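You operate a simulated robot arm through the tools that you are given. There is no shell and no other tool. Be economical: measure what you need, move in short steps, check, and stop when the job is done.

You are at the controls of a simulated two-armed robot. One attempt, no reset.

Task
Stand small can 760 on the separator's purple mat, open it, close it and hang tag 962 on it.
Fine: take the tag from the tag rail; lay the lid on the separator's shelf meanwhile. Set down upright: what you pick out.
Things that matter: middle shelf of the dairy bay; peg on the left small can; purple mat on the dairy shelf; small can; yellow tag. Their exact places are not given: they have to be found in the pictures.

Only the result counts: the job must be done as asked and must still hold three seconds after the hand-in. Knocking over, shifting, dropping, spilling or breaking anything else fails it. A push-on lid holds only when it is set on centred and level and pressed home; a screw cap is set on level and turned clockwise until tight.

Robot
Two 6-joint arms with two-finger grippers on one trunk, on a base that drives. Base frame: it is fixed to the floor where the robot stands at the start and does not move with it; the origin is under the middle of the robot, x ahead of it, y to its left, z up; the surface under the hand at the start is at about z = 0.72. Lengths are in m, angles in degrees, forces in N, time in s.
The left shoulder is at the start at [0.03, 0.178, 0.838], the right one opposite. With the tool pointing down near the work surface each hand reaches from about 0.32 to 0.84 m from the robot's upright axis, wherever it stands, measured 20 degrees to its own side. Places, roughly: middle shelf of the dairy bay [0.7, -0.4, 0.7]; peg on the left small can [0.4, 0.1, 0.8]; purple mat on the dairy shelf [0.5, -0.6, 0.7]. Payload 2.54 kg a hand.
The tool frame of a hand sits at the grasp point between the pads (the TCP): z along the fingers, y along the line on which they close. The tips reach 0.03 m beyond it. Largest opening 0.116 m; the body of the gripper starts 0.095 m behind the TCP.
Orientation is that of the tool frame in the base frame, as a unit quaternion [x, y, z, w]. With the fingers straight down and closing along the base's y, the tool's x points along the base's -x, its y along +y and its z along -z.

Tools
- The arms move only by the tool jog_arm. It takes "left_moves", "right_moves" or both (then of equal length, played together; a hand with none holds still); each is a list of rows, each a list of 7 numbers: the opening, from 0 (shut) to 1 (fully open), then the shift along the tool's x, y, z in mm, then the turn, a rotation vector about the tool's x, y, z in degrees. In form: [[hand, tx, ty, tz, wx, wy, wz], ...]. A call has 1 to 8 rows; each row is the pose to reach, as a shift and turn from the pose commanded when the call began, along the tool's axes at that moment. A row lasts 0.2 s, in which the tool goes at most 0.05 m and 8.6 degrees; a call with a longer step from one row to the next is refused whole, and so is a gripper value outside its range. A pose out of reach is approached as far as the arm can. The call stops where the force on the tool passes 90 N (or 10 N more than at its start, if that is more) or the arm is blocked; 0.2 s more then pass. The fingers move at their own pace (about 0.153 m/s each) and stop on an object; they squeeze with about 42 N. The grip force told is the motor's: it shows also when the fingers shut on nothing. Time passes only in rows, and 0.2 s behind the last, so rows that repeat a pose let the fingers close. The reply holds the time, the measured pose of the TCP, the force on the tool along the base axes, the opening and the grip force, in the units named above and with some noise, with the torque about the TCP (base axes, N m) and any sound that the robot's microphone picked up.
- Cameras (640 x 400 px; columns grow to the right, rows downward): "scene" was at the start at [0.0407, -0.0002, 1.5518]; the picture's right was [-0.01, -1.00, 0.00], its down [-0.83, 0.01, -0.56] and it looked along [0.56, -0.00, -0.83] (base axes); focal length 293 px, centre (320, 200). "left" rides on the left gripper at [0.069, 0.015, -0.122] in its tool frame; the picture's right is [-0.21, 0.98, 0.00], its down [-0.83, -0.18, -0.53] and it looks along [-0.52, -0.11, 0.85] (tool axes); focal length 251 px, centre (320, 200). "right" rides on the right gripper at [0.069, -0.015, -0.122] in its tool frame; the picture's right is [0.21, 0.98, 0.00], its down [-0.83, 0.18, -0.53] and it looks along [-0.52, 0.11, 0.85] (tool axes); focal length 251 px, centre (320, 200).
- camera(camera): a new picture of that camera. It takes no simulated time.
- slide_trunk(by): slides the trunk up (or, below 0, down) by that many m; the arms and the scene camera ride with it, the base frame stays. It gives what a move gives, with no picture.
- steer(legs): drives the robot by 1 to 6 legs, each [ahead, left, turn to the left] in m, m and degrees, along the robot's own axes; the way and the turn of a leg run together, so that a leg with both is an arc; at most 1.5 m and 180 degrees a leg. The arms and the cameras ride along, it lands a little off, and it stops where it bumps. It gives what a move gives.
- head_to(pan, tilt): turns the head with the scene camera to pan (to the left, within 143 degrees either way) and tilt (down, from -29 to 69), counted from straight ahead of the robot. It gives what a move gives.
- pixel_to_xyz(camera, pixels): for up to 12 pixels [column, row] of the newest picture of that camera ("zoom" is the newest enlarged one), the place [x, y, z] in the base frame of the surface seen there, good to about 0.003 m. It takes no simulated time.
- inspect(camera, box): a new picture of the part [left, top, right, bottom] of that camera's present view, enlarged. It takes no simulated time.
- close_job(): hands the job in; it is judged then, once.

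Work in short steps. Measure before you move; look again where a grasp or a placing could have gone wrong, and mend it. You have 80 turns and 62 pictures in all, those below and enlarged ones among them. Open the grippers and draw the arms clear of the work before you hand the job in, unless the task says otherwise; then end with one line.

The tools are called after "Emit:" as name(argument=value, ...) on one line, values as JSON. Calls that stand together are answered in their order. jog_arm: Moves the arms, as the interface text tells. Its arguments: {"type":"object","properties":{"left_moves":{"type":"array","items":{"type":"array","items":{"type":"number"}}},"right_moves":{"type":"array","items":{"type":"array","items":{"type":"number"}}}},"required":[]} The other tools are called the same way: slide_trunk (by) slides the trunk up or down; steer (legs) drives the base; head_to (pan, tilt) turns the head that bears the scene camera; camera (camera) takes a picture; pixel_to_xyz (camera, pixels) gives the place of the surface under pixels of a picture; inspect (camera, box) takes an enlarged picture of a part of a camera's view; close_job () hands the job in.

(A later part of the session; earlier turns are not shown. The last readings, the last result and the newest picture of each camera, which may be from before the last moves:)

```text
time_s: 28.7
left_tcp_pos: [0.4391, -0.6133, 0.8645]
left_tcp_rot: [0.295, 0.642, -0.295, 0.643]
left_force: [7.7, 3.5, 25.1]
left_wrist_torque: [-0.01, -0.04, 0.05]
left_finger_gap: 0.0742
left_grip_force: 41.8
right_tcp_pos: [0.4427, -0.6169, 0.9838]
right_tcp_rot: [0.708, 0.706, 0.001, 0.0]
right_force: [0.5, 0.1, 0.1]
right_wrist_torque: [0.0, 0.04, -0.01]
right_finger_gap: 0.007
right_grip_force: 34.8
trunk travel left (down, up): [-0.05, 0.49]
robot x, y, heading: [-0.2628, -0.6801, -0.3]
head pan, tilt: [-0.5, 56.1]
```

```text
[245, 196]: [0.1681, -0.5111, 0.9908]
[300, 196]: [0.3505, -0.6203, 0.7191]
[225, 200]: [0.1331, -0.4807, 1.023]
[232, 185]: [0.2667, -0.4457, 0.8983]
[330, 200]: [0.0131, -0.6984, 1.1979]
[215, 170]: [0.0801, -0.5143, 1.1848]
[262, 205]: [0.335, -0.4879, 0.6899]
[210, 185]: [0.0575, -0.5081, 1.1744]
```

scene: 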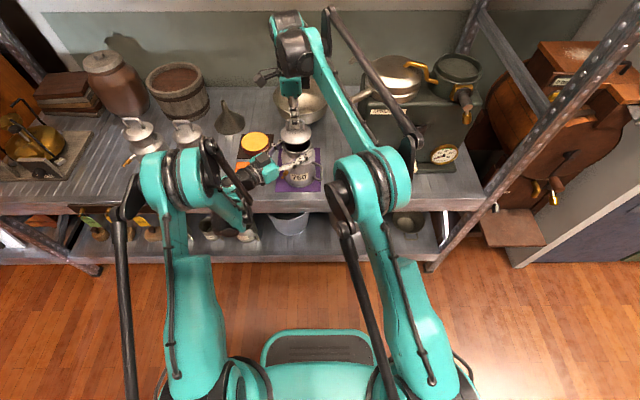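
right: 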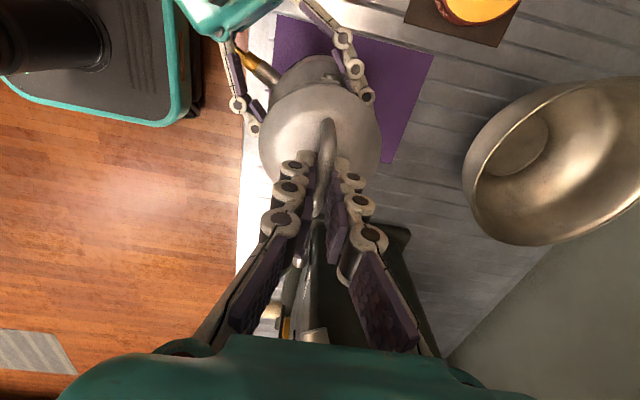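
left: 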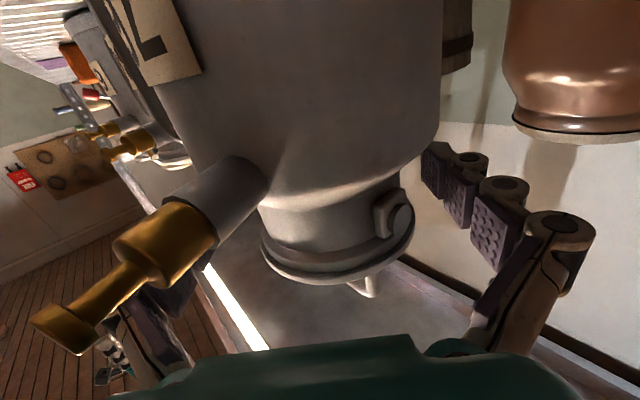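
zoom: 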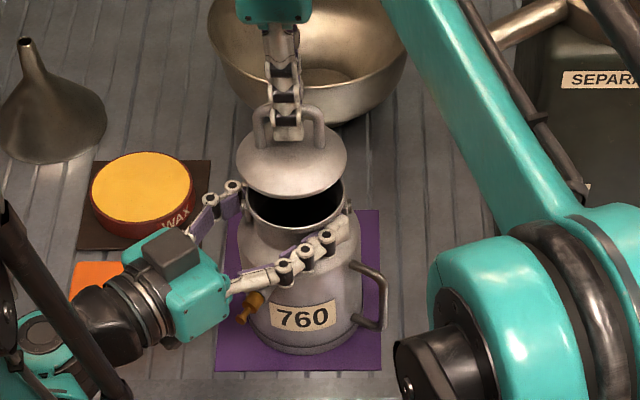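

The spout tip is near (0.46, −0.748, 0.99), so I'll lay the lid at about (0.388, −0.752) with the hand turned back to closing along y. First I draw the lid back in front of that spot, turning.

Emit:
jog_arm(right_moves=[[0, -5, -25, -8, 0, 0, -8.2], [0, -12, -60, -8, 0, 0, -16.4], [0, -25, -100, -8, 0, 0, -24.6], [0, -45, -140, -8, 0, 0, -32.8], [0, -70, -160, -8, 0, 0, -41], [0, -100, -160, -8, 0, 0, -49.2], [0, -130, -160, -8, 0, 0, -57.4], [0, -130, -160, -8, 0, 0, -65.6]])

Emit:
jog_arm(right_moves=[[0, 0, 0, 0, 0, 0, -8.2], [0, 0, 0, 0, 0, 0, -16.4], [0, 0, 0, 0, 0, 0, -24.4]])

Emit:
camera(camera="scene")

Emit:
camera(camera="right")

```text
time_s: 30.5
left_tcp_pos: [0.4379, -0.6142, 0.8652]
left_tcp_rot: [0.293, 0.644, -0.293, 0.643]
left_force: [0.8, 5.5, 17.3]
left_wrist_torque: [-0.27, 0.37, -0.14]
left_finger_gap: 0.0743
left_grip_force: 42.0
right_tcp_pos: [0.2817, -0.7464, 0.9908]
right_tcp_rot: [0.212, 0.977, 0.0, 0.001]
right_force: [0.1, 0.1, -0.8]
right_wrist_torque: [0.01, 0.0, 0.01]
right_finger_gap: 0.0068
right_grip_force: 35.2
trunk travel left (down, up): [-0.05, 0.49]
robot x, y, heading: [-0.2643, -0.6812, 0.1]
head pan, tilt: [-0.5, 56.1]
```

```text
time_s: 31.3
left_tcp_pos: [0.4375, -0.6144, 0.8646]
left_tcp_rot: [0.294, 0.644, -0.293, 0.642]
left_force: [-2.5, 4.5, 15.4]
left_wrist_torque: [-0.36, 0.49, -0.17]
left_finger_gap: 0.0746
left_grip_force: 42.2
right_tcp_pos: [0.2821, -0.7464, 0.9907]
right_tcp_rot: [0.0, 1.0, 0.001, 0.001]
right_force: [0.6, -0.4, -0.8]
right_wrist_torque: [0.0, -0.02, 0.0]
right_finger_gap: 0.007
right_grip_force: 35.0
trunk travel left (down, up): [-0.05, 0.49]
robot x, y, heading: [-0.2641, -0.6795, -0.2]
head pan, tilt: [-0.5, 56.1]
```

```text
31 pictures are left
```

scene: 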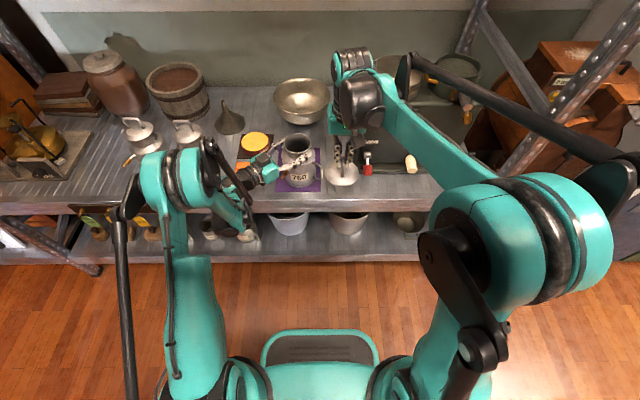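

```text
30 pictures are left
```

right: 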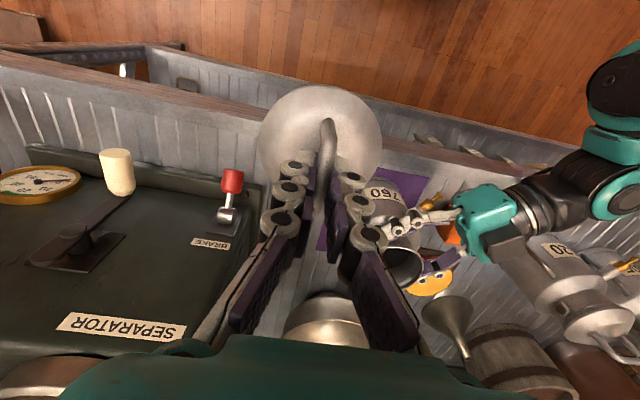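

The lid hangs at (0.282, −0.746). I measure the spout tip seen at (325,300), the brake knob and shelf edge before laying down.

Emit:
pixel_to_xyz(camera="right", pixels=[[325, 298], [325, 310], [300, 320], [350, 310], [230, 180], [262, 190], [250, 125], [258, 150], [320, 95], [400, 145], [415, 165], [320, 190]])

Emit:
inspect(camera="scene", box=[270, 90, 430, 210])

```text
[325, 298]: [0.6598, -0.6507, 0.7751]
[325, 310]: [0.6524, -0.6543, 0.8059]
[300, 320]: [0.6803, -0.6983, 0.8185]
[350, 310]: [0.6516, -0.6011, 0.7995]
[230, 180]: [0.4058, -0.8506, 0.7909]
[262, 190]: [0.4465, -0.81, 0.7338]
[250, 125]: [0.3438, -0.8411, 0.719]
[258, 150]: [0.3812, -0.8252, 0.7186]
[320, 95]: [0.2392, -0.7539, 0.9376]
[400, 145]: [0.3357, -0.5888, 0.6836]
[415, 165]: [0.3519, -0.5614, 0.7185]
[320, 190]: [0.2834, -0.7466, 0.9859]
```

```text
3.33 times, centred on (350, 150) of scene
```

zoom: 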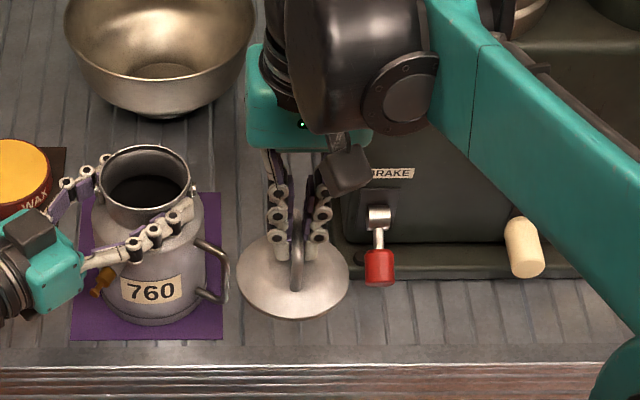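

Clear strip confirmed: brake knob at (0.406,−0.851), separator foot at y −0.81. I lower in front of the shelf edge with the lid still above shelf height, then slide forward.

Emit:
jog_arm(right_moves=[[0, 0, -3, 40, 0, 0, 0], [0, 0, -6, 85, 0, 0, 0], [0, 0, -9, 130, 0, 0, 0], [0, 0, -9, 175, 0, 0, 0], [0, 0, -9, 188, 0, 0, 0]])

Emit:
jog_arm(right_moves=[[0, -35, 0, 0, 0, 0, 0], [0, -70, 0, 0, 0, 0, 0], [0, -90, 0, 0, 0, 0, 0], [0, -107, 0, 0, 0, 0, 0]])

Emit:
inspect(camera="scene", box=[270, 90, 430, 210])

```text
time_s: 32.5
left_tcp_pos: [0.4389, -0.6139, 0.8649]
left_tcp_rot: [0.293, 0.645, -0.293, 0.642]
left_force: [-3.2, 3.1, 10.4]
left_wrist_torque: [-0.39, 0.22, -0.18]
left_finger_gap: 0.0742
left_grip_force: 42.2
right_tcp_pos: [0.2787, -0.7568, 0.8033]
right_tcp_rot: [0.002, 1.0, 0.0, 0.002]
right_force: [0.3, -0.7, -1.2]
right_wrist_torque: [0.0, -0.03, 0.0]
right_finger_gap: 0.0068
right_grip_force: 34.8
trunk travel left (down, up): [-0.05, 0.49]
robot x, y, heading: [-0.2623, -0.6851, -0.3]
head pan, tilt: [-0.5, 56.1]
```

```text
time_s: 33.5
left_tcp_pos: [0.4379, -0.6137, 0.8635]
left_tcp_rot: [0.294, 0.643, -0.294, 0.643]
left_force: [-2.2, 2.4, 10.2]
left_wrist_torque: [-0.41, 0.11, -0.18]
left_finger_gap: 0.0746
left_grip_force: 42.0
right_tcp_pos: [0.3896, -0.7558, 0.8037]
right_tcp_rot: [0.001, 1.0, 0.0, 0.001]
right_force: [0.2, 0.2, -1.5]
right_wrist_torque: [-0.02, -0.02, 0.0]
right_finger_gap: 0.0066
right_grip_force: 35.2
trunk travel left (down, up): [-0.05, 0.49]
robot x, y, heading: [-0.264, -0.6823, 0.0]
head pan, tilt: [-0.5, 56.1]
```

```text
3.33 times, centred on (350, 150) of scene
```

zoom: 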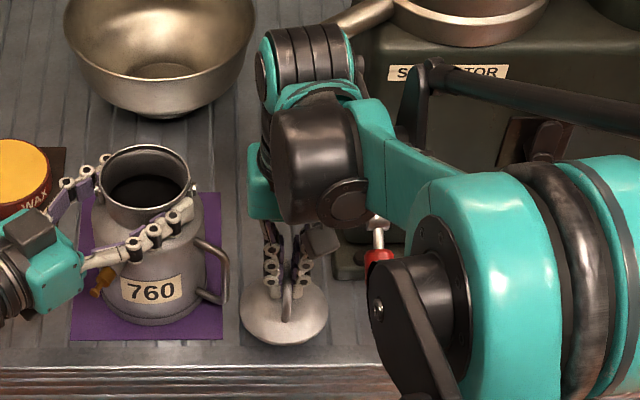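

No contact. I lower until the lid touches the shelf.

Emit:
jog_arm(right_moves=[[0, 0, 0, 8, 0, 0, 0], [0, 0, 0, 14, 0, 0, 0], [0, 0, 0, 17, 0, 0, 0], [0, 0, 0, 19, 0, 0, 0]])

```text
time_s: 34.5
left_tcp_pos: [0.4398, -0.6142, 0.8641]
left_tcp_rot: [0.293, 0.644, -0.294, 0.643]
left_force: [-0.8, 0.5, 6.6]
left_wrist_torque: [-0.28, -0.1, -0.11]
left_finger_gap: 0.0743
left_grip_force: 41.8
right_tcp_pos: [0.3898, -0.7559, 0.7834]
right_tcp_rot: [0.001, 1.0, 0.0, 0.0]
right_force: [-0.6, 1.8, 5.2]
right_wrist_torque: [-0.02, 0.04, 0.01]
right_finger_gap: 0.0063
right_grip_force: 33.6
trunk travel left (down, up): [-0.05, 0.49]
robot x, y, heading: [-0.2609, -0.6777, -0.4]
head pan, tilt: [-0.5, 56.1]
```

The lid touches the shelf (+5 N). I let go, rise a little, and look.

Emit:
jog_arm(right_moves=[[0.2, 0, 0, 0, 0, 0, 0], [0.3, 0, 0, 0, 0, 0, 0], [0.3, 0, 0, -25, 0, 0, 0], [0.3, 0, 0, -45, 0, 0, 0], [0.3, 0, 0, -45, 0, 0, 0]])

Emit:
camera(camera="right")

```text
time_s: 35.7
left_tcp_pos: [0.4393, -0.6146, 0.8647]
left_tcp_rot: [0.293, 0.645, -0.293, 0.643]
left_force: [-2.1, 1.9, 9.4]
left_wrist_torque: [-0.32, 0.19, -0.13]
left_finger_gap: 0.0746
left_grip_force: 41.9
right_tcp_pos: [0.3887, -0.756, 0.8295]
right_tcp_rot: [0.002, 1.0, 0.0, 0.0]
right_force: [-0.1, -1.4, 1.0]
right_wrist_torque: [0.04, 0.02, 0.01]
right_finger_gap: 0.035
right_grip_force: 0.0
trunk travel left (down, up): [-0.05, 0.49]
robot x, y, heading: [-0.2679, -0.6795, -0.2]
head pan, tilt: [-0.5, 56.1]
```

```text
27 pictures are left
```

right: 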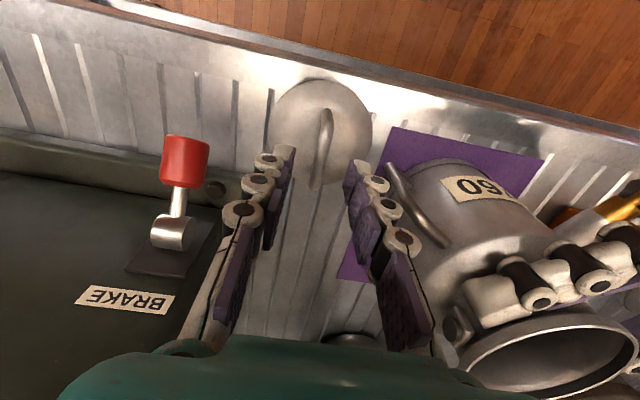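

The lid lies upright on the shelf. I take it up again the same way.

Emit:
jog_arm(right_moves=[[0.3, 0, 0, 25, 0, 0, 0], [0.3, 0, 0, 45, 0, 0, 0], [0, 0, 0, 45, 0, 0, 0], [0, 0, 0, 45, 0, 0, 0], [0, 0, 0, 45, 0, 0, 0], [0, 0, 0, 25, 0, 0, 0]])

Emit:
jog_arm(right_moves=[[0, 40, 0, 0, 0, 0, 0], [0, 80, 3, 0, 0, 0, 0], [0, 107, 6, 0, 0, 0, 0], [0, 107, 9, -40, 0, 0, 0], [0, 107, 9, -85, 0, 0, 0], [0, 107, 9, -130, 0, 0, 0], [0, 107, 9, -175, 0, 0, 0], [0, 107, 9, -188, 0, 0, 0]])

Emit:
camera(camera="right")

```text
time_s: 37.1
left_tcp_pos: [0.4389, -0.6137, 0.8646]
left_tcp_rot: [0.294, 0.644, -0.294, 0.642]
left_force: [-3.4, 2.5, 10.8]
left_wrist_torque: [-0.32, 0.12, -0.01]
left_finger_gap: 0.0745
left_grip_force: 41.6
right_tcp_pos: [0.3905, -0.7577, 0.8027]
right_tcp_rot: [0.002, 1.0, -0.001, 0.001]
right_force: [-0.2, -0.1, -0.4]
right_wrist_torque: [0.01, 0.02, 0.02]
right_finger_gap: 0.0062
right_grip_force: 34.0
trunk travel left (down, up): [-0.05, 0.49]
robot x, y, heading: [-0.2634, -0.677, -0.1]
head pan, tilt: [-0.5, 56.1]
```

```text
time_s: 38.9
left_tcp_pos: [0.4374, -0.6141, 0.8641]
left_tcp_rot: [0.294, 0.644, -0.294, 0.642]
left_force: [-0.5, 2.7, 11.6]
left_wrist_torque: [-0.2, 0.2, -0.07]
left_finger_gap: 0.0743
left_grip_force: 41.9
right_tcp_pos: [0.2829, -0.7464, 0.9933]
right_tcp_rot: [0.001, 1.0, 0.0, 0.001]
right_force: [-0.4, 0.1, -1.5]
right_wrist_torque: [-0.01, 0.02, 0.0]
right_finger_gap: 0.0064
right_grip_force: 33.9
trunk travel left (down, up): [-0.05, 0.49]
robot x, y, heading: [-0.2605, -0.6835, -0.0]
head pan, tilt: [-0.5, 56.1]
```

```text
26 pictures are left
```

right: 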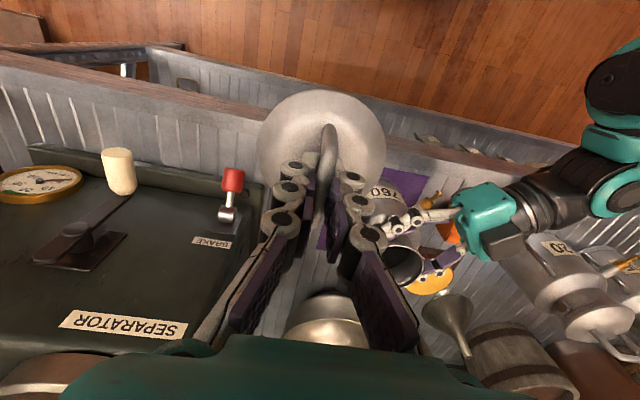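

The lid is held again but looks slightly tilted. I measure its rim points to check the level.

Emit:
pixel_to_xyz(camera="right", pixels=[[320, 93], [290, 100], [352, 100], [263, 145], [382, 145], [261, 165], [384, 165], [268, 190], [375, 190], [330, 130], [330, 150], [327, 175]])

Emit:
inspect(camera="scene", box=[270, 90, 430, 210])

```text
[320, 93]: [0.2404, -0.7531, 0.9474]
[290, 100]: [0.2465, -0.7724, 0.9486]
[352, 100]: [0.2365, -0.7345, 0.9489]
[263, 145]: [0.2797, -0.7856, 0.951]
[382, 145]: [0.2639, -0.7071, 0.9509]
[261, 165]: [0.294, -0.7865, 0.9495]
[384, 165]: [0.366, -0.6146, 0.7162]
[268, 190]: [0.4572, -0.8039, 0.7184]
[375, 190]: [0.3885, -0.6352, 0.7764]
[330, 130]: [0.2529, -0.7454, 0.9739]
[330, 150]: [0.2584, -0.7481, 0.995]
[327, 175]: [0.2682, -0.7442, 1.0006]
```

```text
3.33 times, centred on (350, 150) of scene
```

zoom: 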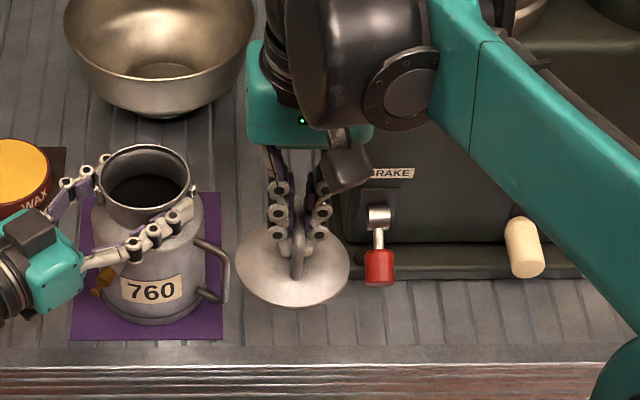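

The lid is level (rim z 0.947–0.951) and centred within 2 mm on the TCP. I measure the can's mouth rim in this zoom.

Emit:
pixel_to_xyz(camera="zoom", pixels=[[101, 175], [187, 175], [144, 149], [145, 206], [115, 155], [174, 155], [112, 197], [178, 197]])

```text
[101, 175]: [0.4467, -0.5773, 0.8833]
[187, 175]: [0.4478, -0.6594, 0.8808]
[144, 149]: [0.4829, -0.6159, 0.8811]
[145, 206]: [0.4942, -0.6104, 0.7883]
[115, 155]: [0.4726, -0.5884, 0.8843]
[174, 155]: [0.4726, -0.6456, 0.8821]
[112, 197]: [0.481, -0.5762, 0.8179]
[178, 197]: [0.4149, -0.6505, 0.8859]
```

Mouth centre is (0.4425, −0.6175), rim z≈0.884. I carry the lid over it, staying 4 cm above.

Emit:
jog_arm(right_moves=[[0, -30, 25, 0, 0, 0, 0], [0, -62, 51, 4, 0, 0, 0], [0, -95, 77, 8, 0, 0, 0], [0, -128, 102, 12, 0, 0, 0], [0, -160, 127, 15, 0, 0, 0], [0, -160, 127, 18, 0, 0, 0]])

Emit:
camera(camera="right")

Emit:
inspect(camera="scene", box=[240, 90, 360, 200])

```text
time_s: 40.3
left_tcp_pos: [0.4396, -0.6143, 0.8646]
left_tcp_rot: [0.294, 0.643, -0.294, 0.643]
left_force: [-2.0, -0.4, 9.2]
left_wrist_torque: [-0.59, -0.17, -0.02]
left_finger_gap: 0.0744
left_grip_force: 42.1
right_tcp_pos: [0.4422, -0.6213, 0.9757]
right_tcp_rot: [0.002, 1.0, 0.001, 0.0]
right_force: [0.1, -0.7, -0.7]
right_wrist_torque: [-0.02, 0.03, -0.04]
right_finger_gap: 0.0064
right_grip_force: 33.5
trunk travel left (down, up): [-0.05, 0.49]
robot x, y, heading: [-0.2607, -0.6845, 0.0]
head pan, tilt: [-0.5, 56.1]
```

```text
24 pictures are left
```

right: 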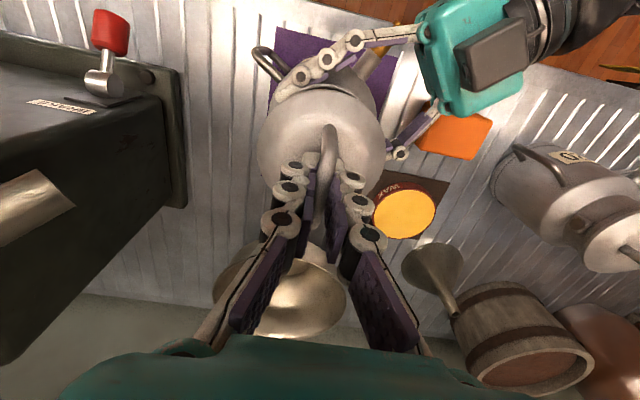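

```text
3.64 times, centred on (300, 145) of scene
```

zoom: 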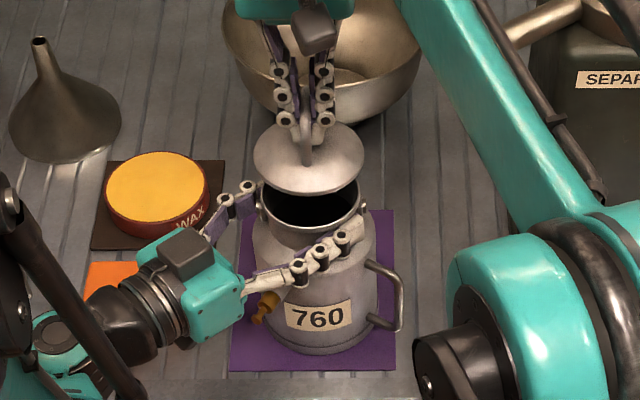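

The lid hangs above the mouth. I measure its rim in this zoom for centring.

Emit:
pixel_to_xyz(camera="zoom", pixels=[[255, 160], [362, 160], [308, 190], [270, 180], [347, 180], [345, 132], [268, 135], [262, 190], [358, 192]])

```text
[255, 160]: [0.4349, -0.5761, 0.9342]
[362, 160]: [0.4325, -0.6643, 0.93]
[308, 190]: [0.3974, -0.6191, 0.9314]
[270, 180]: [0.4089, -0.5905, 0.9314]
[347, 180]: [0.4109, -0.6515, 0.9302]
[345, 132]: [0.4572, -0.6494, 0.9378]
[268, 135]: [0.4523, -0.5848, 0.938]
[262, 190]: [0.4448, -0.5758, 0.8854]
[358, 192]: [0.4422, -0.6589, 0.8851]
```

The lid centre is (0.4415, −0.620), mouth (0.4425, −0.6175). I shift 3 mm, descend and press.

Emit:
jog_arm(right_moves=[[0, -1, 3, 0, 0, 0, 0], [0, -1, 3, 20, 0, 0, 0], [0, -1, 3, 34, 0, 0, 0], [0, -1, 3, 40, 0, 0, 0], [0, -1, 3, 44, 0, 0, 0]])

Emit:
inspect(camera="scene", box=[260, 100, 360, 190])

```text
time_s: 41.5
left_tcp_pos: [0.4384, -0.6142, 0.8645]
left_tcp_rot: [0.294, 0.644, -0.292, 0.643]
left_force: [10.4, 2.3, -10.3]
left_wrist_torque: [-0.62, 0.7, -0.12]
left_finger_gap: 0.0745
left_grip_force: 42.0
right_tcp_pos: [0.4431, -0.6176, 0.9326]
right_tcp_rot: [0.002, 1.0, 0.0, -0.001]
right_force: [-8.1, -4.0, 34.1]
right_wrist_torque: [0.01, -0.06, 0.06]
right_finger_gap: 0.0067
right_grip_force: 33.7
trunk travel left (down, up): [-0.05, 0.49]
robot x, y, heading: [-0.2645, -0.6842, -0.3]
head pan, tilt: [-0.5, 56.1]
heard: snap
```

```text
4.44 times, centred on (310, 145) of scene
```

zoom: 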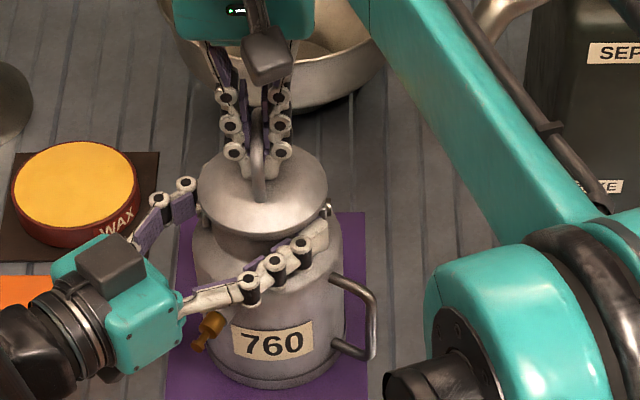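

A snap: the lid went home. I press 3 mm more to be sure, then release the bar and rise.

Emit:
jog_arm(right_moves=[[0, 0, 0, 2, 0, 0, 0], [0, 0, 0, 3, 0, 0, 0], [0, 0, 0, 0, 0, 0, 0]])

Emit:
jog_arm(right_moves=[[0.15, 0, 0, 0, 0, 0, 0], [0.25, 0, 0, 0, 0, 0, 0], [0.25, 0, 0, 0, 0, 0, 0], [0.25, 0, 0, -25, 0, 0, 0], [0.25, 0, 0, -55, 0, 0, 0], [0.25, 40, 0, -75, 0, 0, 0]])

Emit:
inspect(camera="scene", box=[260, 100, 360, 190])

```text
time_s: 42.3
left_tcp_pos: [0.44, -0.6143, 0.865]
left_tcp_rot: [0.293, 0.644, -0.294, 0.643]
left_force: [8.9, 9.9, -6.8]
left_wrist_torque: [0.17, 0.96, 0.1]
left_finger_gap: 0.0747
left_grip_force: 41.5
right_tcp_pos: [0.4431, -0.6171, 0.9293]
right_tcp_rot: [0.003, 1.0, -0.001, 0.0]
right_force: [-11.6, -8.2, 14.3]
right_wrist_torque: [0.03, -0.08, 0.08]
right_finger_gap: 0.0063
right_grip_force: 33.2
trunk travel left (down, up): [-0.05, 0.49]
robot x, y, heading: [-0.2633, -0.6813, -0.4]
head pan, tilt: [-0.5, 56.1]
```

```text
time_s: 43.7
left_tcp_pos: [0.439, -0.6148, 0.8654]
left_tcp_rot: [0.293, 0.644, -0.295, 0.643]
left_force: [-4.7, -0.2, 10.0]
left_wrist_torque: [0.13, -0.06, 0.03]
left_finger_gap: 0.0742
left_grip_force: 41.9
right_tcp_pos: [0.402, -0.6163, 1.006]
right_tcp_rot: [0.002, 1.0, 0.0, 0.0]
right_force: [0.7, 0.3, -0.6]
right_wrist_torque: [0.0, 0.06, 0.04]
right_finger_gap: 0.0291
right_grip_force: 0.1
trunk travel left (down, up): [-0.05, 0.49]
robot x, y, heading: [-0.2656, -0.682, -0.4]
head pan, tilt: [-0.5, 56.1]
```

```text
4.44 times, centred on (310, 145) of scene
```

zoom: 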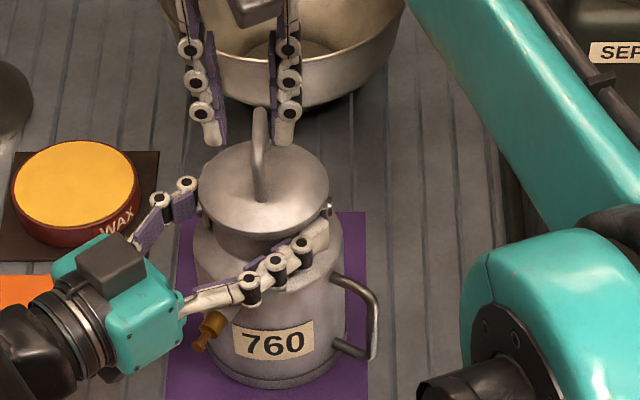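

The lid is seated and released. I measure its rim for levelness.

Emit:
pixel_to_xyz(camera="zoom", pixels=[[201, 188], [326, 188], [263, 228], [222, 217], [304, 217], [305, 150], [225, 152], [259, 112], [198, 345], [205, 325], [212, 318], [228, 305]])

```text
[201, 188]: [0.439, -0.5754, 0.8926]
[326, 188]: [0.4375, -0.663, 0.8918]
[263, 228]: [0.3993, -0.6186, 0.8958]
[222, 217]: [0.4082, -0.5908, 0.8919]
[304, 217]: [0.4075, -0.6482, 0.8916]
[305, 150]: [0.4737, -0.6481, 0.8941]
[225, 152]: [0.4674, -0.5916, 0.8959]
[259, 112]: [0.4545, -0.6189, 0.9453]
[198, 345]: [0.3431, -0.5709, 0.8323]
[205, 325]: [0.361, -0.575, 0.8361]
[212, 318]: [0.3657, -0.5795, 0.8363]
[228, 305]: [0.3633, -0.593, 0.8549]
```

Lid level at z 0.892 all round. Now I open the left hand and back it straight out.

Emit:
jog_arm(left_moves=[[0.6, 0, 0, 0, 0, 0, 0], [0.8, 0, 0, 0, 0, 0, 0], [1, 0, 0, 0, 0, 0, 0], [1, 0, 0, 0, 0, 0, 0], [1, 0, 0, -40, 0, 0, 0], [1, 0, 0, -80, 0, 0, 0], [1, 0, 0, -120, 0, 0, 0], [1, -20, 0, -140, 0, 0, 0]])

Emit:
jog_arm(right_moves=[[0.25, 40, 0, -20, 0, 0, 0], [0.25, 80, 0, -20, 0, 0, 0], [0.25, 120, 0, -20, 0, 0, 0], [0.25, 160, -20, -20, 0, 0, 0]])

Emit:
camera(camera="scene")

```text
time_s: 45.5
left_tcp_pos: [0.3513, -0.5089, 0.8887]
left_tcp_rot: [0.295, 0.644, -0.294, 0.642]
left_force: [-1.1, -0.9, 0.4]
left_wrist_torque: [0.0, 0.02, 0.01]
left_finger_gap: 0.1159
left_grip_force: 0.1
left hand out of reach, approached as far as the arm can: row 7, 8
right_tcp_pos: [0.401, -0.6165, 1.0065]
right_tcp_rot: [0.003, 1.0, 0.0, 0.0]
right_force: [-0.5, -0.4, 1.4]
right_wrist_torque: [-0.03, -0.01, -0.01]
right_finger_gap: 0.0289
right_grip_force: 0.1
trunk travel left (down, up): [-0.05, 0.49]
robot x, y, heading: [-0.2631, -0.6758, -0.0]
head pan, tilt: [-0.5, 56.1]
```

```text
time_s: 46.5
left_tcp_pos: [0.3522, -0.5081, 0.8894]
left_tcp_rot: [0.294, 0.645, -0.293, 0.642]
left_force: [0.1, -0.2, 0.3]
left_wrist_torque: [0.03, -0.01, 0.02]
left_finger_gap: 0.1161
left_grip_force: 0.0
right_tcp_pos: [0.2398, -0.6378, 1.0233]
right_tcp_rot: [0.002, 1.0, 0.0, 0.0]
right_force: [1.3, 0.6, -0.5]
right_wrist_torque: [0.02, -0.05, 0.02]
right_finger_gap: 0.0291
right_grip_force: 0.0
trunk travel left (down, up): [-0.05, 0.49]
robot x, y, heading: [-0.2662, -0.6794, -0.3]
head pan, tilt: [-0.5, 56.1]
```

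```text
20 pictures are left
```

scene: 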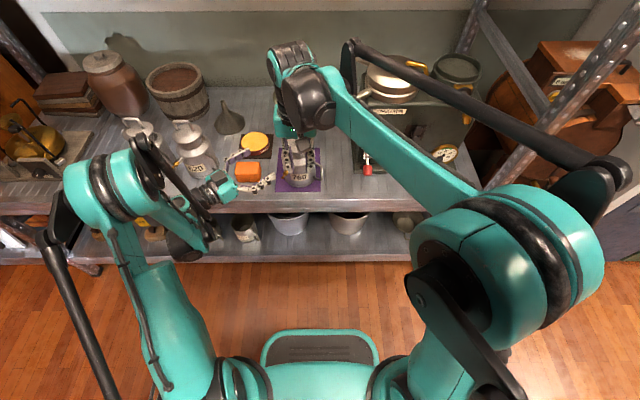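

Both hands are clear of the can. Now the tag: I back off and drive left so that tag 962 (≈(0.304, −0.136, 0.64)) lies before the left hand.

Emit:
steer(legs=[[-0.13, 0, 0], [0, 0.43, 0]])

Emit:
camera(camera="scene")

```text
time_s: 50.0
left_tcp_pos: [0.2275, -0.0871, 0.8884]
left_tcp_rot: [0.297, 0.643, -0.297, 0.64]
left_force: [0.3, 0.0, 0.0]
left_wrist_torque: [0.01, 0.02, -0.01]
left_finger_gap: 0.116
left_grip_force: 0.0
right_tcp_pos: [0.1144, -0.2169, 1.0236]
right_tcp_rot: [0.006, 1.0, 0.0, 0.0]
right_force: [-0.7, 0.5, -0.9]
right_wrist_torque: [-0.03, 0.01, 0.01]
right_finger_gap: 0.0289
right_grip_force: 0.0
trunk travel left (down, up): [-0.05, 0.49]
robot x, y, heading: [-0.3896, -0.2569, -0.6]
head pan, tilt: [-0.5, 56.1]
```

```text
19 pictures are left
```

scene: 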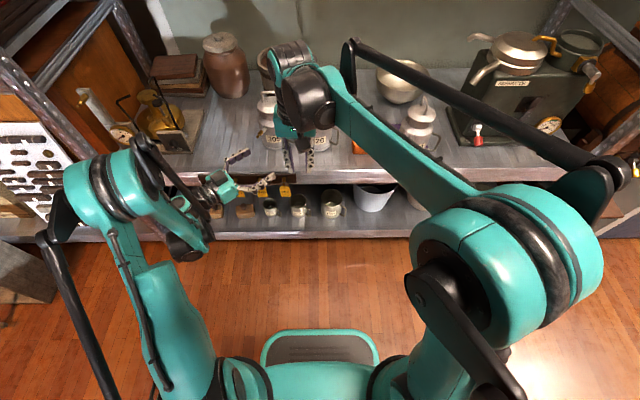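

I turn the left hand to face the rail squarely and lower it, moving the right hand away to the side.

Emit:
jog_arm(left_moves=[[1, 15, -8, 4, -8, 0, 0], [1, 30, -16, 8, -16, 0, 0], [1, 50, -26, 12, -24, 0, 0], [1, 70, -36, 15, -32, 0, 0], [1, 90, -44, 18, -40, 0, 0], [1, 108, -53, 19, -48, 0, 0]], right_moves=[[0.25, 0, -40, 0, 0, 0, 0], [0.25, 0, -80, 0, 0, 0, 0], [0.25, 0, -120, 0, 0, 0, 0], [0.25, 0, -160, 0, 0, 0, 0], [0.25, 0, -200, 0, 0, 0, 0], [0.25, 0, -240, 0, 0, 0, 0]])

Emit:
camera(camera="left")

Emit:
inspect(camera="scene", box=[235, 160, 335, 220])

```text
time_s: 51.4
left_tcp_pos: [0.3209, -0.1694, 0.913]
left_tcp_rot: [0.011, 0.709, -0.008, 0.705]
left_force: [-0.2, 0.6, 0.8]
left_wrist_torque: [-0.03, -0.01, 0.04]
left_finger_gap: 0.1159
left_grip_force: 0.1
left hand out of reach, approached as far as the arm can: row 1, 2, 3, 4, 5, 6
right_tcp_pos: [0.1126, -0.4589, 1.0203]
right_tcp_rot: [0.007, 1.0, 0.001, 0.0]
right_force: [0.2, -1.0, -0.8]
right_wrist_torque: [0.02, 0.04, 0.01]
right_finger_gap: 0.029
right_grip_force: 0.2
trunk travel left (down, up): [-0.05, 0.49]
robot x, y, heading: [-0.3913, -0.2542, -0.3]
head pan, tilt: [-0.5, 56.1]
```

```text
18 pictures are left
```

left: 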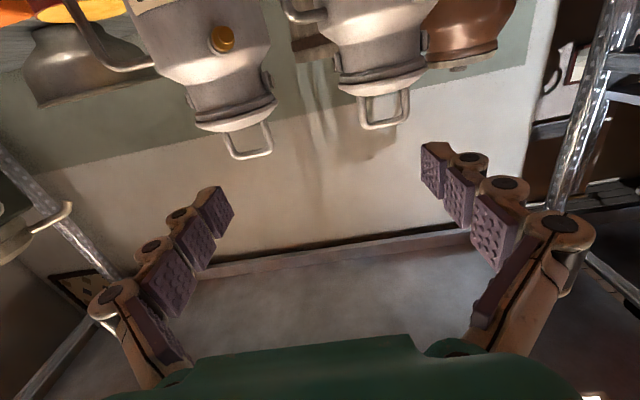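

```text
6.40 times, centred on (285, 190) of scene
```

zoom: 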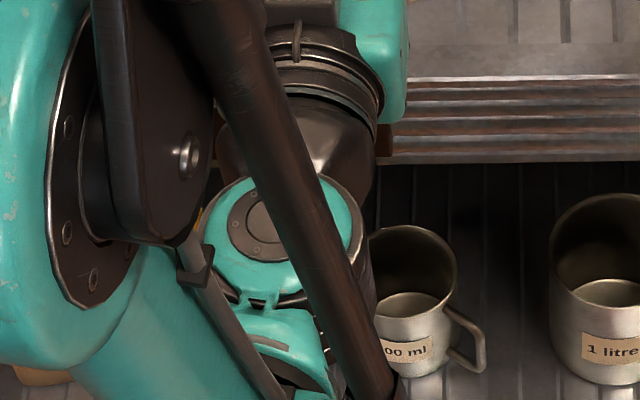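

Level pose this close is out of reach for the arm (it stopped at (0.321, −0.169, 0.913)). A 45° downward pitch is far more reachable, so I pitch the hand down while drawing it back.

Emit:
jog_arm(left_moves=[[1, 0, 0, -20, 0, 8, 0], [1, 0, 5, -40, 0, 16, 0], [1, 0, 10, -60, 0, 24, 0], [1, 0, 15, -80, 0, 32, 0], [1, 0, 20, -100, 0, 40, 0], [1, 0, 25, -120, 0, 46, 0]])

Emit:
camera(camera="left")

```text
time_s: 52.8
left_tcp_pos: [0.1904, -0.1677, 0.9105]
left_tcp_rot: [0.004, 0.925, 0.018, 0.38]
left_force: [0.3, -0.4, 0.5]
left_wrist_torque: [-0.03, -0.01, -0.01]
left_finger_gap: 0.1162
left_grip_force: 0.1
left hand out of reach, approached as far as the arm can: row 4, 5, 6
right_tcp_pos: [0.1112, -0.4561, 1.0211]
right_tcp_rot: [0.006, 1.0, 0.0, 0.0]
right_force: [0.2, -0.5, -0.8]
right_wrist_torque: [0.03, 0.01, 0.0]
right_finger_gap: 0.0289
right_grip_force: 0.1
trunk travel left (down, up): [-0.05, 0.49]
robot x, y, heading: [-0.3896, -0.255, -0.5]
head pan, tilt: [-0.5, 56.1]
```

```text
16 pictures are left
```

left: 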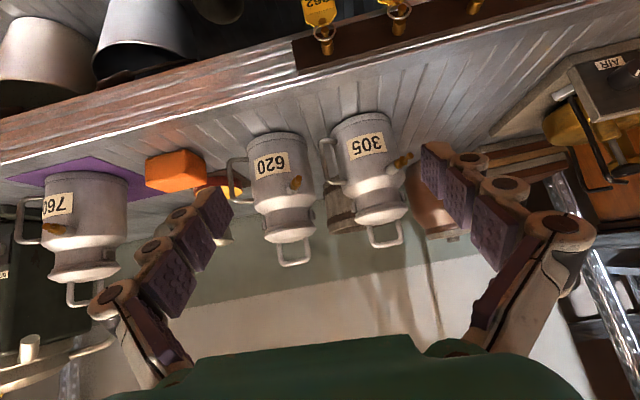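

Tag 962 shows at the top (320,12). I shift the base back 0.08 and right 0.10 so the arm works further out to its own side.

Emit:
steer(legs=[[-0.08, -0.1, 0.4]])

```text
time_s: 54.1
left_tcp_pos: [0.1075, -0.2636, 0.9107]
left_tcp_rot: [0.001, 0.925, 0.02, 0.381]
left_force: [-0.3, -1.1, 0.7]
left_wrist_torque: [0.03, -0.06, 0.02]
left_finger_gap: 0.1162
left_grip_force: 0.1
right_tcp_pos: [0.031, -0.5522, 1.0219]
right_tcp_rot: [0.004, 1.0, 0.0, -0.001]
right_force: [0.3, 0.0, 0.4]
right_wrist_torque: [0.04, -0.01, 0.01]
right_finger_gap: 0.0291
right_grip_force: 0.1
trunk travel left (down, up): [-0.05, 0.49]
robot x, y, heading: [-0.4762, -0.3569, 0.0]
head pan, tilt: [-0.5, 56.1]
```

Now I lower the left hand to about (0.19, −0.136, 0.72), in front of the tag.

Emit:
jog_arm(left_moves=[[1, 15, 24, 38, 0, 0, 0], [1, 30, 48, 78, 0, 0, 0], [1, 45, 72, 118, 0, 0, 0], [1, 61, 96, 158, 0, 0, 0], [1, 77, 120, 198, 0, 0, 0]])

Emit:
camera(camera="left")

```text
time_s: 55.3
left_tcp_pos: [0.1919, -0.1635, 0.7226]
left_tcp_rot: [0.019, 0.918, 0.095, 0.385]
left_force: [-1.1, -0.6, 0.4]
left_wrist_torque: [0.02, -0.04, 0.05]
left_finger_gap: 0.116
left_grip_force: 0.1
left hand out of reach, approached as far as the arm can: row 1, 2, 3, 4, 5
right_tcp_pos: [0.03, -0.5529, 1.0213]
right_tcp_rot: [0.002, 1.0, 0.0, 0.0]
right_force: [0.4, 0.7, -0.1]
right_wrist_torque: [0.03, -0.04, 0.0]
right_finger_gap: 0.0292
right_grip_force: 0.1
trunk travel left (down, up): [-0.05, 0.49]
robot x, y, heading: [-0.4723, -0.3517, -0.3]
head pan, tilt: [-0.5, 56.1]
```

```text
15 pictures are left
```

left: 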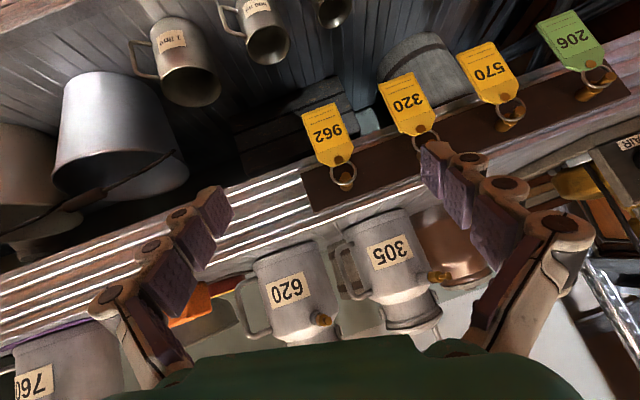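

The left wrist is at a joint limit and rolls the hand. The tag is well in view though at (328,140), so I take a close look and measure it, and then use the right hand, whose wrist is neutral.

Emit:
inspect(camera="left", box=[285, 90, 405, 210])

```text
3.33 times, centred on (345, 150) of left
```

zoom: 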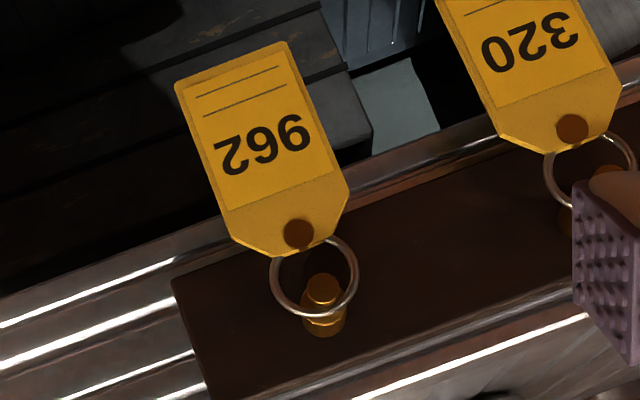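

Emit:
pixel_to_xyz(camera="zoom", pixels=[[180, 90], [288, 48], [235, 235], [345, 200], [270, 160], [240, 120], [298, 235], [322, 282], [322, 325], [340, 312], [275, 285], [355, 265]])

```text
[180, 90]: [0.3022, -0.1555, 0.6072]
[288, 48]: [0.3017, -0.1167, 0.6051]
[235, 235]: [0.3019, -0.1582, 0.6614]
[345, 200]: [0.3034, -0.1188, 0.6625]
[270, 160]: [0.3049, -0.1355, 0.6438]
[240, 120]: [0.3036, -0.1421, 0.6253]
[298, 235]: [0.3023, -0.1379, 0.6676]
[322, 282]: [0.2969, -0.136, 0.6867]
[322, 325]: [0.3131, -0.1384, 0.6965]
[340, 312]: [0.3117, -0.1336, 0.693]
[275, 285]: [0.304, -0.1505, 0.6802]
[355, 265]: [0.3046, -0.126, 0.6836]
```

Plate: x 0.303, y −0.157…−0.118, z 0.606–0.668; ring centre z≈0.684 on the peg (tip x≈0.295, z≈0.69). I raise the left hand out of the way and pitch the right hand 45° forward.

Emit:
jog_arm(left_moves=[[1, -29, 8, -29, 0, 0, 0], [1, -58, 16, -57, 0, 0, 0], [1, -88, 24, -86, 0, 0, 0], [1, -117, 31, -114, 0, 0, 0], [1, -147, 39, -143, 0, 0, 0], [1, -176, 47, -171, 0, 0, 0]], right_moves=[[0.6, 0, 0, 0, 0, -7.5, 0], [0.6, 0, 0, 0, 0, -15, 0], [0.6, 0, 0, 0, 0, -22.5, 0], [0.6, 0, 0, 0, 0, -30, 0], [0.6, 0, 0, 0, 0, -37.5, 0], [0.6, 0, 0, 0, 0, -45, 0]])

Emit:
steer(legs=[[0, 0.43, 0], [0.08, 0, 0]])

```text
time_s: 56.7
left_tcp_pos: [0.1925, -0.1619, 0.9716]
left_tcp_rot: [0.017, 0.917, 0.095, 0.387]
left_force: [-0.1, 0.1, -0.3]
left_wrist_torque: [0.02, 0.04, 0.0]
left_finger_gap: 0.1161
left_grip_force: 0.0
right_tcp_pos: [0.0314, -0.5519, 1.0221]
right_tcp_rot: [0.002, 0.923, -0.001, 0.384]
right_force: [0.0, -0.4, -0.1]
right_wrist_torque: [0.04, 0.0, 0.0]
right_finger_gap: 0.0698
right_grip_force: 0.0
trunk travel left (down, up): [-0.05, 0.49]
robot x, y, heading: [-0.4732, -0.3565, -0.5]
head pan, tilt: [-0.5, 56.1]
```

```text
time_s: 60.1
left_tcp_pos: [0.2773, 0.2818, 0.9694]
left_tcp_rot: [0.018, 0.918, 0.094, 0.385]
left_force: [1.0, 1.2, -1.1]
left_wrist_torque: [-0.06, 0.02, 0.02]
left_finger_gap: 0.1158
left_grip_force: 0.1
right_tcp_pos: [0.1161, -0.1073, 1.0211]
right_tcp_rot: [0.002, 0.924, -0.001, 0.382]
right_force: [0.4, 0.0, -0.6]
right_wrist_torque: [-0.01, 0.01, 0.01]
right_finger_gap: 0.0697
right_grip_force: 0.1
trunk travel left (down, up): [-0.05, 0.49]
robot x, y, heading: [-0.3916, 0.0878, -0.1]
head pan, tilt: [-0.5, 56.1]
```

The right hand (45° pitch) is at (0.116, −0.107, 1.021). I bring it to a pre-grasp 0.10 m out from the tag.

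Emit:
jog_arm(right_moves=[[0.6, 20, -4, 42, 0, 0, 0], [0.6, 40, -8, 84, 0, 0, 0], [0.6, 60, -12, 126, 0, 0, 0], [0.6, 80, -17, 168, 0, 0, 0], [0.6, 100, -21, 210, 0, 0, 0], [0.6, 120, -25, 252, 0, 0, 0], [0.6, 139, -30, 292, 0, 0, 0]])

Emit:
camera(camera="right")

```text
time_s: 61.7
left_tcp_pos: [0.2783, 0.2824, 0.97]
left_tcp_rot: [0.019, 0.918, 0.094, 0.385]
left_force: [1.1, 0.1, -1.0]
left_wrist_torque: [0.04, -0.03, 0.0]
left_finger_gap: 0.1159
left_grip_force: 0.0
right_tcp_pos: [0.2524, -0.1411, 0.7399]
right_tcp_rot: [0.002, 0.925, -0.001, 0.381]
right_force: [-0.4, 0.2, -0.5]
right_wrist_torque: [-0.02, 0.01, 0.02]
right_finger_gap: 0.0695
right_grip_force: 0.1
right hand out of reach, approached as far as the arm can: row 6, 7
trunk travel left (down, up): [-0.05, 0.49]
robot x, y, heading: [-0.3918, 0.0914, -0.5]
head pan, tilt: [-0.5, 56.1]
```

```text
13 pictures are left
```

right: 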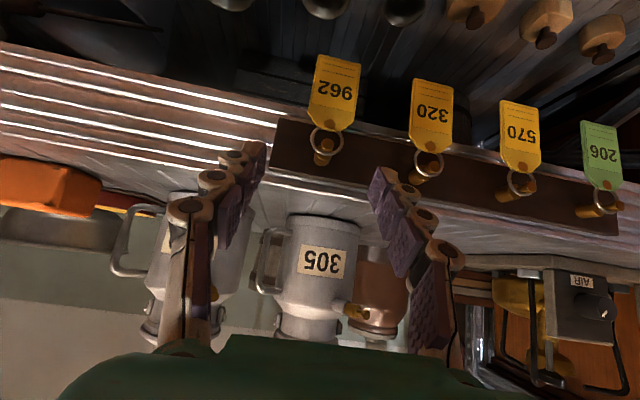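

The arm is cramped again 3 cm short, so I back the base another 0.10 m; hand alignment in y is good (tag at (333,95) between the fingers).

Emit:
steer(legs=[[-0.1, 0, 0]])

```text
time_s: 62.8
left_tcp_pos: [0.1712, 0.2826, 0.9717]
left_tcp_rot: [0.018, 0.917, 0.094, 0.387]
left_force: [-0.2, -0.2, -0.3]
left_wrist_torque: [-0.01, -0.01, 0.0]
left_finger_gap: 0.1156
left_grip_force: 0.0
right_tcp_pos: [0.1469, -0.1418, 0.7431]
right_tcp_rot: [0.002, 0.923, -0.001, 0.384]
right_force: [-0.7, -0.2, 0.4]
right_wrist_torque: [0.0, -0.01, -0.01]
right_finger_gap: 0.0698
right_grip_force: 0.1
trunk travel left (down, up): [-0.05, 0.49]
robot x, y, heading: [-0.4946, 0.0897, -0.6]
head pan, tilt: [-0.5, 56.1]
```

I move in to 6 cm from the grasp.

Emit:
jog_arm(right_moves=[[0.6, -12, 2, 38, 0, 0, 0], [0.6, -24, 4, 76, 0, 0, 0], [0.6, -35, 5, 114, 0, 0, 0]])

Emit:
camera(camera="right")

```text
time_s: 63.6
left_tcp_pos: [0.1739, 0.2836, 0.9694]
left_tcp_rot: [0.018, 0.918, 0.095, 0.384]
left_force: [-0.7, -0.3, 0.5]
left_wrist_torque: [-0.02, 0.02, -0.01]
left_finger_gap: 0.1158
left_grip_force: 0.0
right_tcp_pos: [0.2521, -0.1339, 0.6837]
right_tcp_rot: [0.002, 0.924, 0.0, 0.382]
right_force: [0.3, 0.3, -0.1]
right_wrist_torque: [0.02, -0.01, 0.01]
right_finger_gap: 0.0694
right_grip_force: 0.0
trunk travel left (down, up): [-0.05, 0.49]
robot x, y, heading: [-0.4946, 0.0957, -0.7]
head pan, tilt: [-0.5, 56.1]
```

```text
12 pictures are left
```

right: 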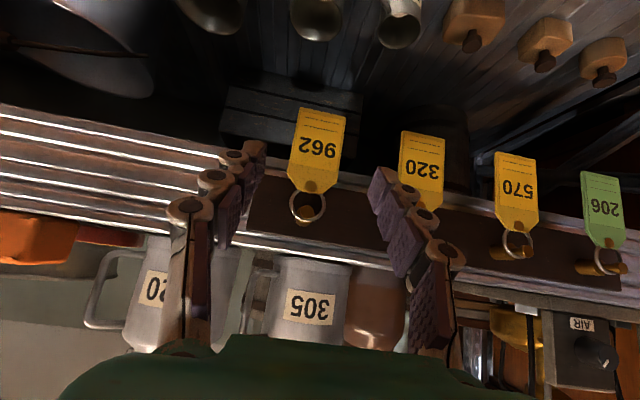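

The tag sits centred between the fingertips. I advance and close on its edges.

Emit:
jog_arm(right_moves=[[0.6, -1, -3, 25, 0, 0, 0], [0.6, -3, -3, 50, 0, 0, 0], [0.6, -3, -3, 58, 0, 0, 0], [0.4, -3, -3, 58, 0, 0, 0], [0.2, -3, -3, 58, 0, 0, 0], [0.2, -3, -3, 58, 0, 0, 0]])

Emit:
inspect(camera="right", box=[220, 60, 420, 260])

```text
time_s: 65.0
left_tcp_pos: [0.1735, 0.2827, 0.9704]
left_tcp_rot: [0.018, 0.918, 0.094, 0.385]
left_force: [0.5, -0.2, 0.4]
left_wrist_torque: [-0.03, 0.0, 0.03]
left_finger_gap: 0.1159
left_grip_force: 0.2
right_tcp_pos: [0.2956, -0.1402, 0.6467]
right_tcp_rot: [0.002, 0.924, -0.001, 0.382]
right_force: [0.0, -1.1, 0.8]
right_wrist_torque: [0.04, 0.01, -0.05]
right_finger_gap: 0.0371
right_grip_force: 41.7
trunk travel left (down, up): [-0.05, 0.49]
robot x, y, heading: [-0.4904, 0.091, -0.4]
head pan, tilt: [-0.5, 56.1]
```

```text
2.00 times, centred on (320, 160) of right
```

zoom: 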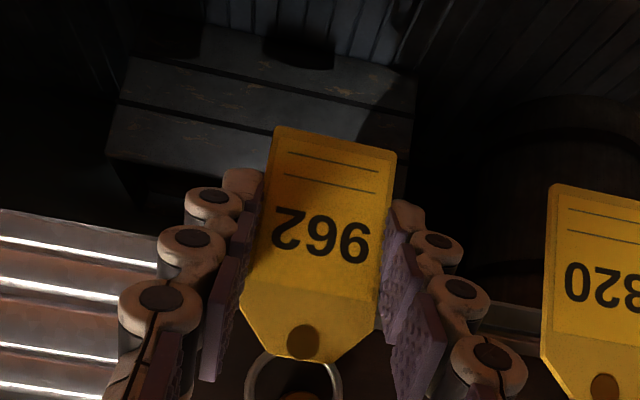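

The tag is held (gap 37 mm, 42 N). I lift it 7 mm off the peg neck and draw it straight back.

Emit:
jog_arm(right_moves=[[0.2, -3, 0, -3, 0, 0, 0], [0.2, -5, 0, -5, 0, 0, 0], [0.2, 2, 0, -12, 0, 0, 0], [0.2, 9, 0, -19, 0, 0, 0], [0.2, 23, 0, -33, 0, 0, 0], [0.2, 44, 0, -54, 0, 0, 0]])

Emit:
inspect(camera="right", box=[220, 60, 420, 260])

```text
time_s: 66.4
left_tcp_pos: [0.1736, 0.2827, 0.9708]
left_tcp_rot: [0.018, 0.918, 0.094, 0.385]
left_force: [-0.6, 1.0, 1.1]
left_wrist_torque: [0.02, 0.04, 0.01]
left_finger_gap: 0.1161
left_grip_force: 0.1
right_tcp_pos: [0.2277, -0.1405, 0.6557]
right_tcp_rot: [0.002, 0.925, -0.002, 0.381]
right_force: [-0.2, 0.3, -0.6]
right_wrist_torque: [-0.02, 0.03, -0.01]
right_finger_gap: 0.0367
right_grip_force: 42.3
trunk travel left (down, up): [-0.05, 0.49]
robot x, y, heading: [-0.4954, 0.0888, -0.3]
head pan, tilt: [-0.5, 56.1]
```

```text
2.00 times, centred on (320, 160) of right
```

zoom: 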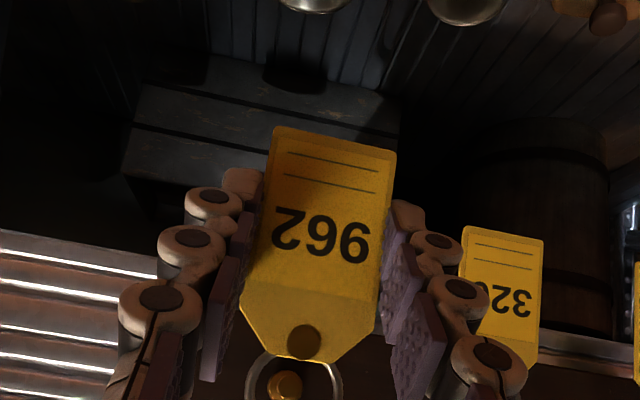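

The tag came off cleanly. I raise it to z≈0.80, then drive right to the can on the mat.

Emit:
jog_arm(right_moves=[[0.2, -25, 0, -25, 0, 0, 0], [0.2, -55, 0, -55, 0, 0, 0], [0.2, -85, 0, -85, 0, 0, 0], [0.2, -103, 0, -103, 0, 0, 0]])

Emit:
steer(legs=[[0, -0.45, 0.3]])

Emit:
jog_arm(right_moves=[[0.2, 0, 0, 0, 4.9, 0, 4.9], [0.2, 0, 0, 0, 9.8, 0, 9.8], [0.2, 0, 0, 0, 14.6, 0, 14.6], [0.2, 0, 0, 0, 19.5, 0, 19.5]])

Emit:
camera(camera="scene")

```text
time_s: 67.4
left_tcp_pos: [0.1726, 0.283, 0.9706]
left_tcp_rot: [0.018, 0.918, 0.095, 0.385]
left_force: [-1.0, 0.2, -0.4]
left_wrist_torque: [0.04, -0.01, 0.02]
left_finger_gap: 0.1158
left_grip_force: 0.0
right_tcp_pos: [0.226, -0.1378, 0.7996]
right_tcp_rot: [0.003, 0.924, -0.001, 0.382]
right_force: [0.5, -0.3, 0.7]
right_wrist_torque: [0.01, 0.01, -0.03]
right_finger_gap: 0.037
right_grip_force: 42.3
trunk travel left (down, up): [-0.05, 0.49]
robot x, y, heading: [-0.4942, 0.0922, -0.4]
head pan, tilt: [-0.5, 56.1]
```

```text
time_s: 70.1
left_tcp_pos: [0.171, -0.1588, 0.97]
left_tcp_rot: [0.016, 0.918, 0.095, 0.385]
left_force: [-0.8, 1.1, 0.9]
left_wrist_torque: [0.06, 0.0, 0.02]
left_finger_gap: 0.1161
left_grip_force: 0.0
right_tcp_pos: [0.2269, -0.5799, 0.7988]
right_tcp_rot: [0.0, 0.924, 0.0, 0.382]
right_force: [-0.7, -0.5, -0.8]
right_wrist_torque: [0.02, -0.01, 0.0]
right_finger_gap: 0.0369
right_grip_force: 42.2
trunk travel left (down, up): [-0.05, 0.49]
robot x, y, heading: [-0.4934, -0.356, -0.0]
head pan, tilt: [-0.5, 56.1]
```

```text
time_s: 71.1
left_tcp_pos: [0.1709, -0.1579, 0.9703]
left_tcp_rot: [0.014, 0.918, 0.096, 0.385]
left_force: [-0.3, 1.1, 0.0]
left_wrist_torque: [0.0, -0.02, 0.0]
left_finger_gap: 0.1159
left_grip_force: 0.0
right_tcp_pos: [0.2274, -0.5775, 0.7996]
right_tcp_rot: [0.22, 0.897, -0.091, 0.371]
right_force: [0.5, -0.1, 0.7]
right_wrist_torque: [-0.01, -0.01, 0.02]
right_finger_gap: 0.0369
right_grip_force: 42.2
trunk travel left (down, up): [-0.05, 0.49]
robot x, y, heading: [-0.4938, -0.3547, -0.0]
head pan, tilt: [-0.5, 56.1]
```

```text
9 pictures are left
```

scene: 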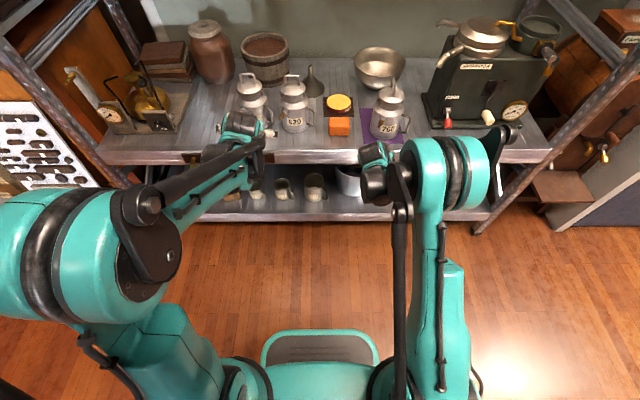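

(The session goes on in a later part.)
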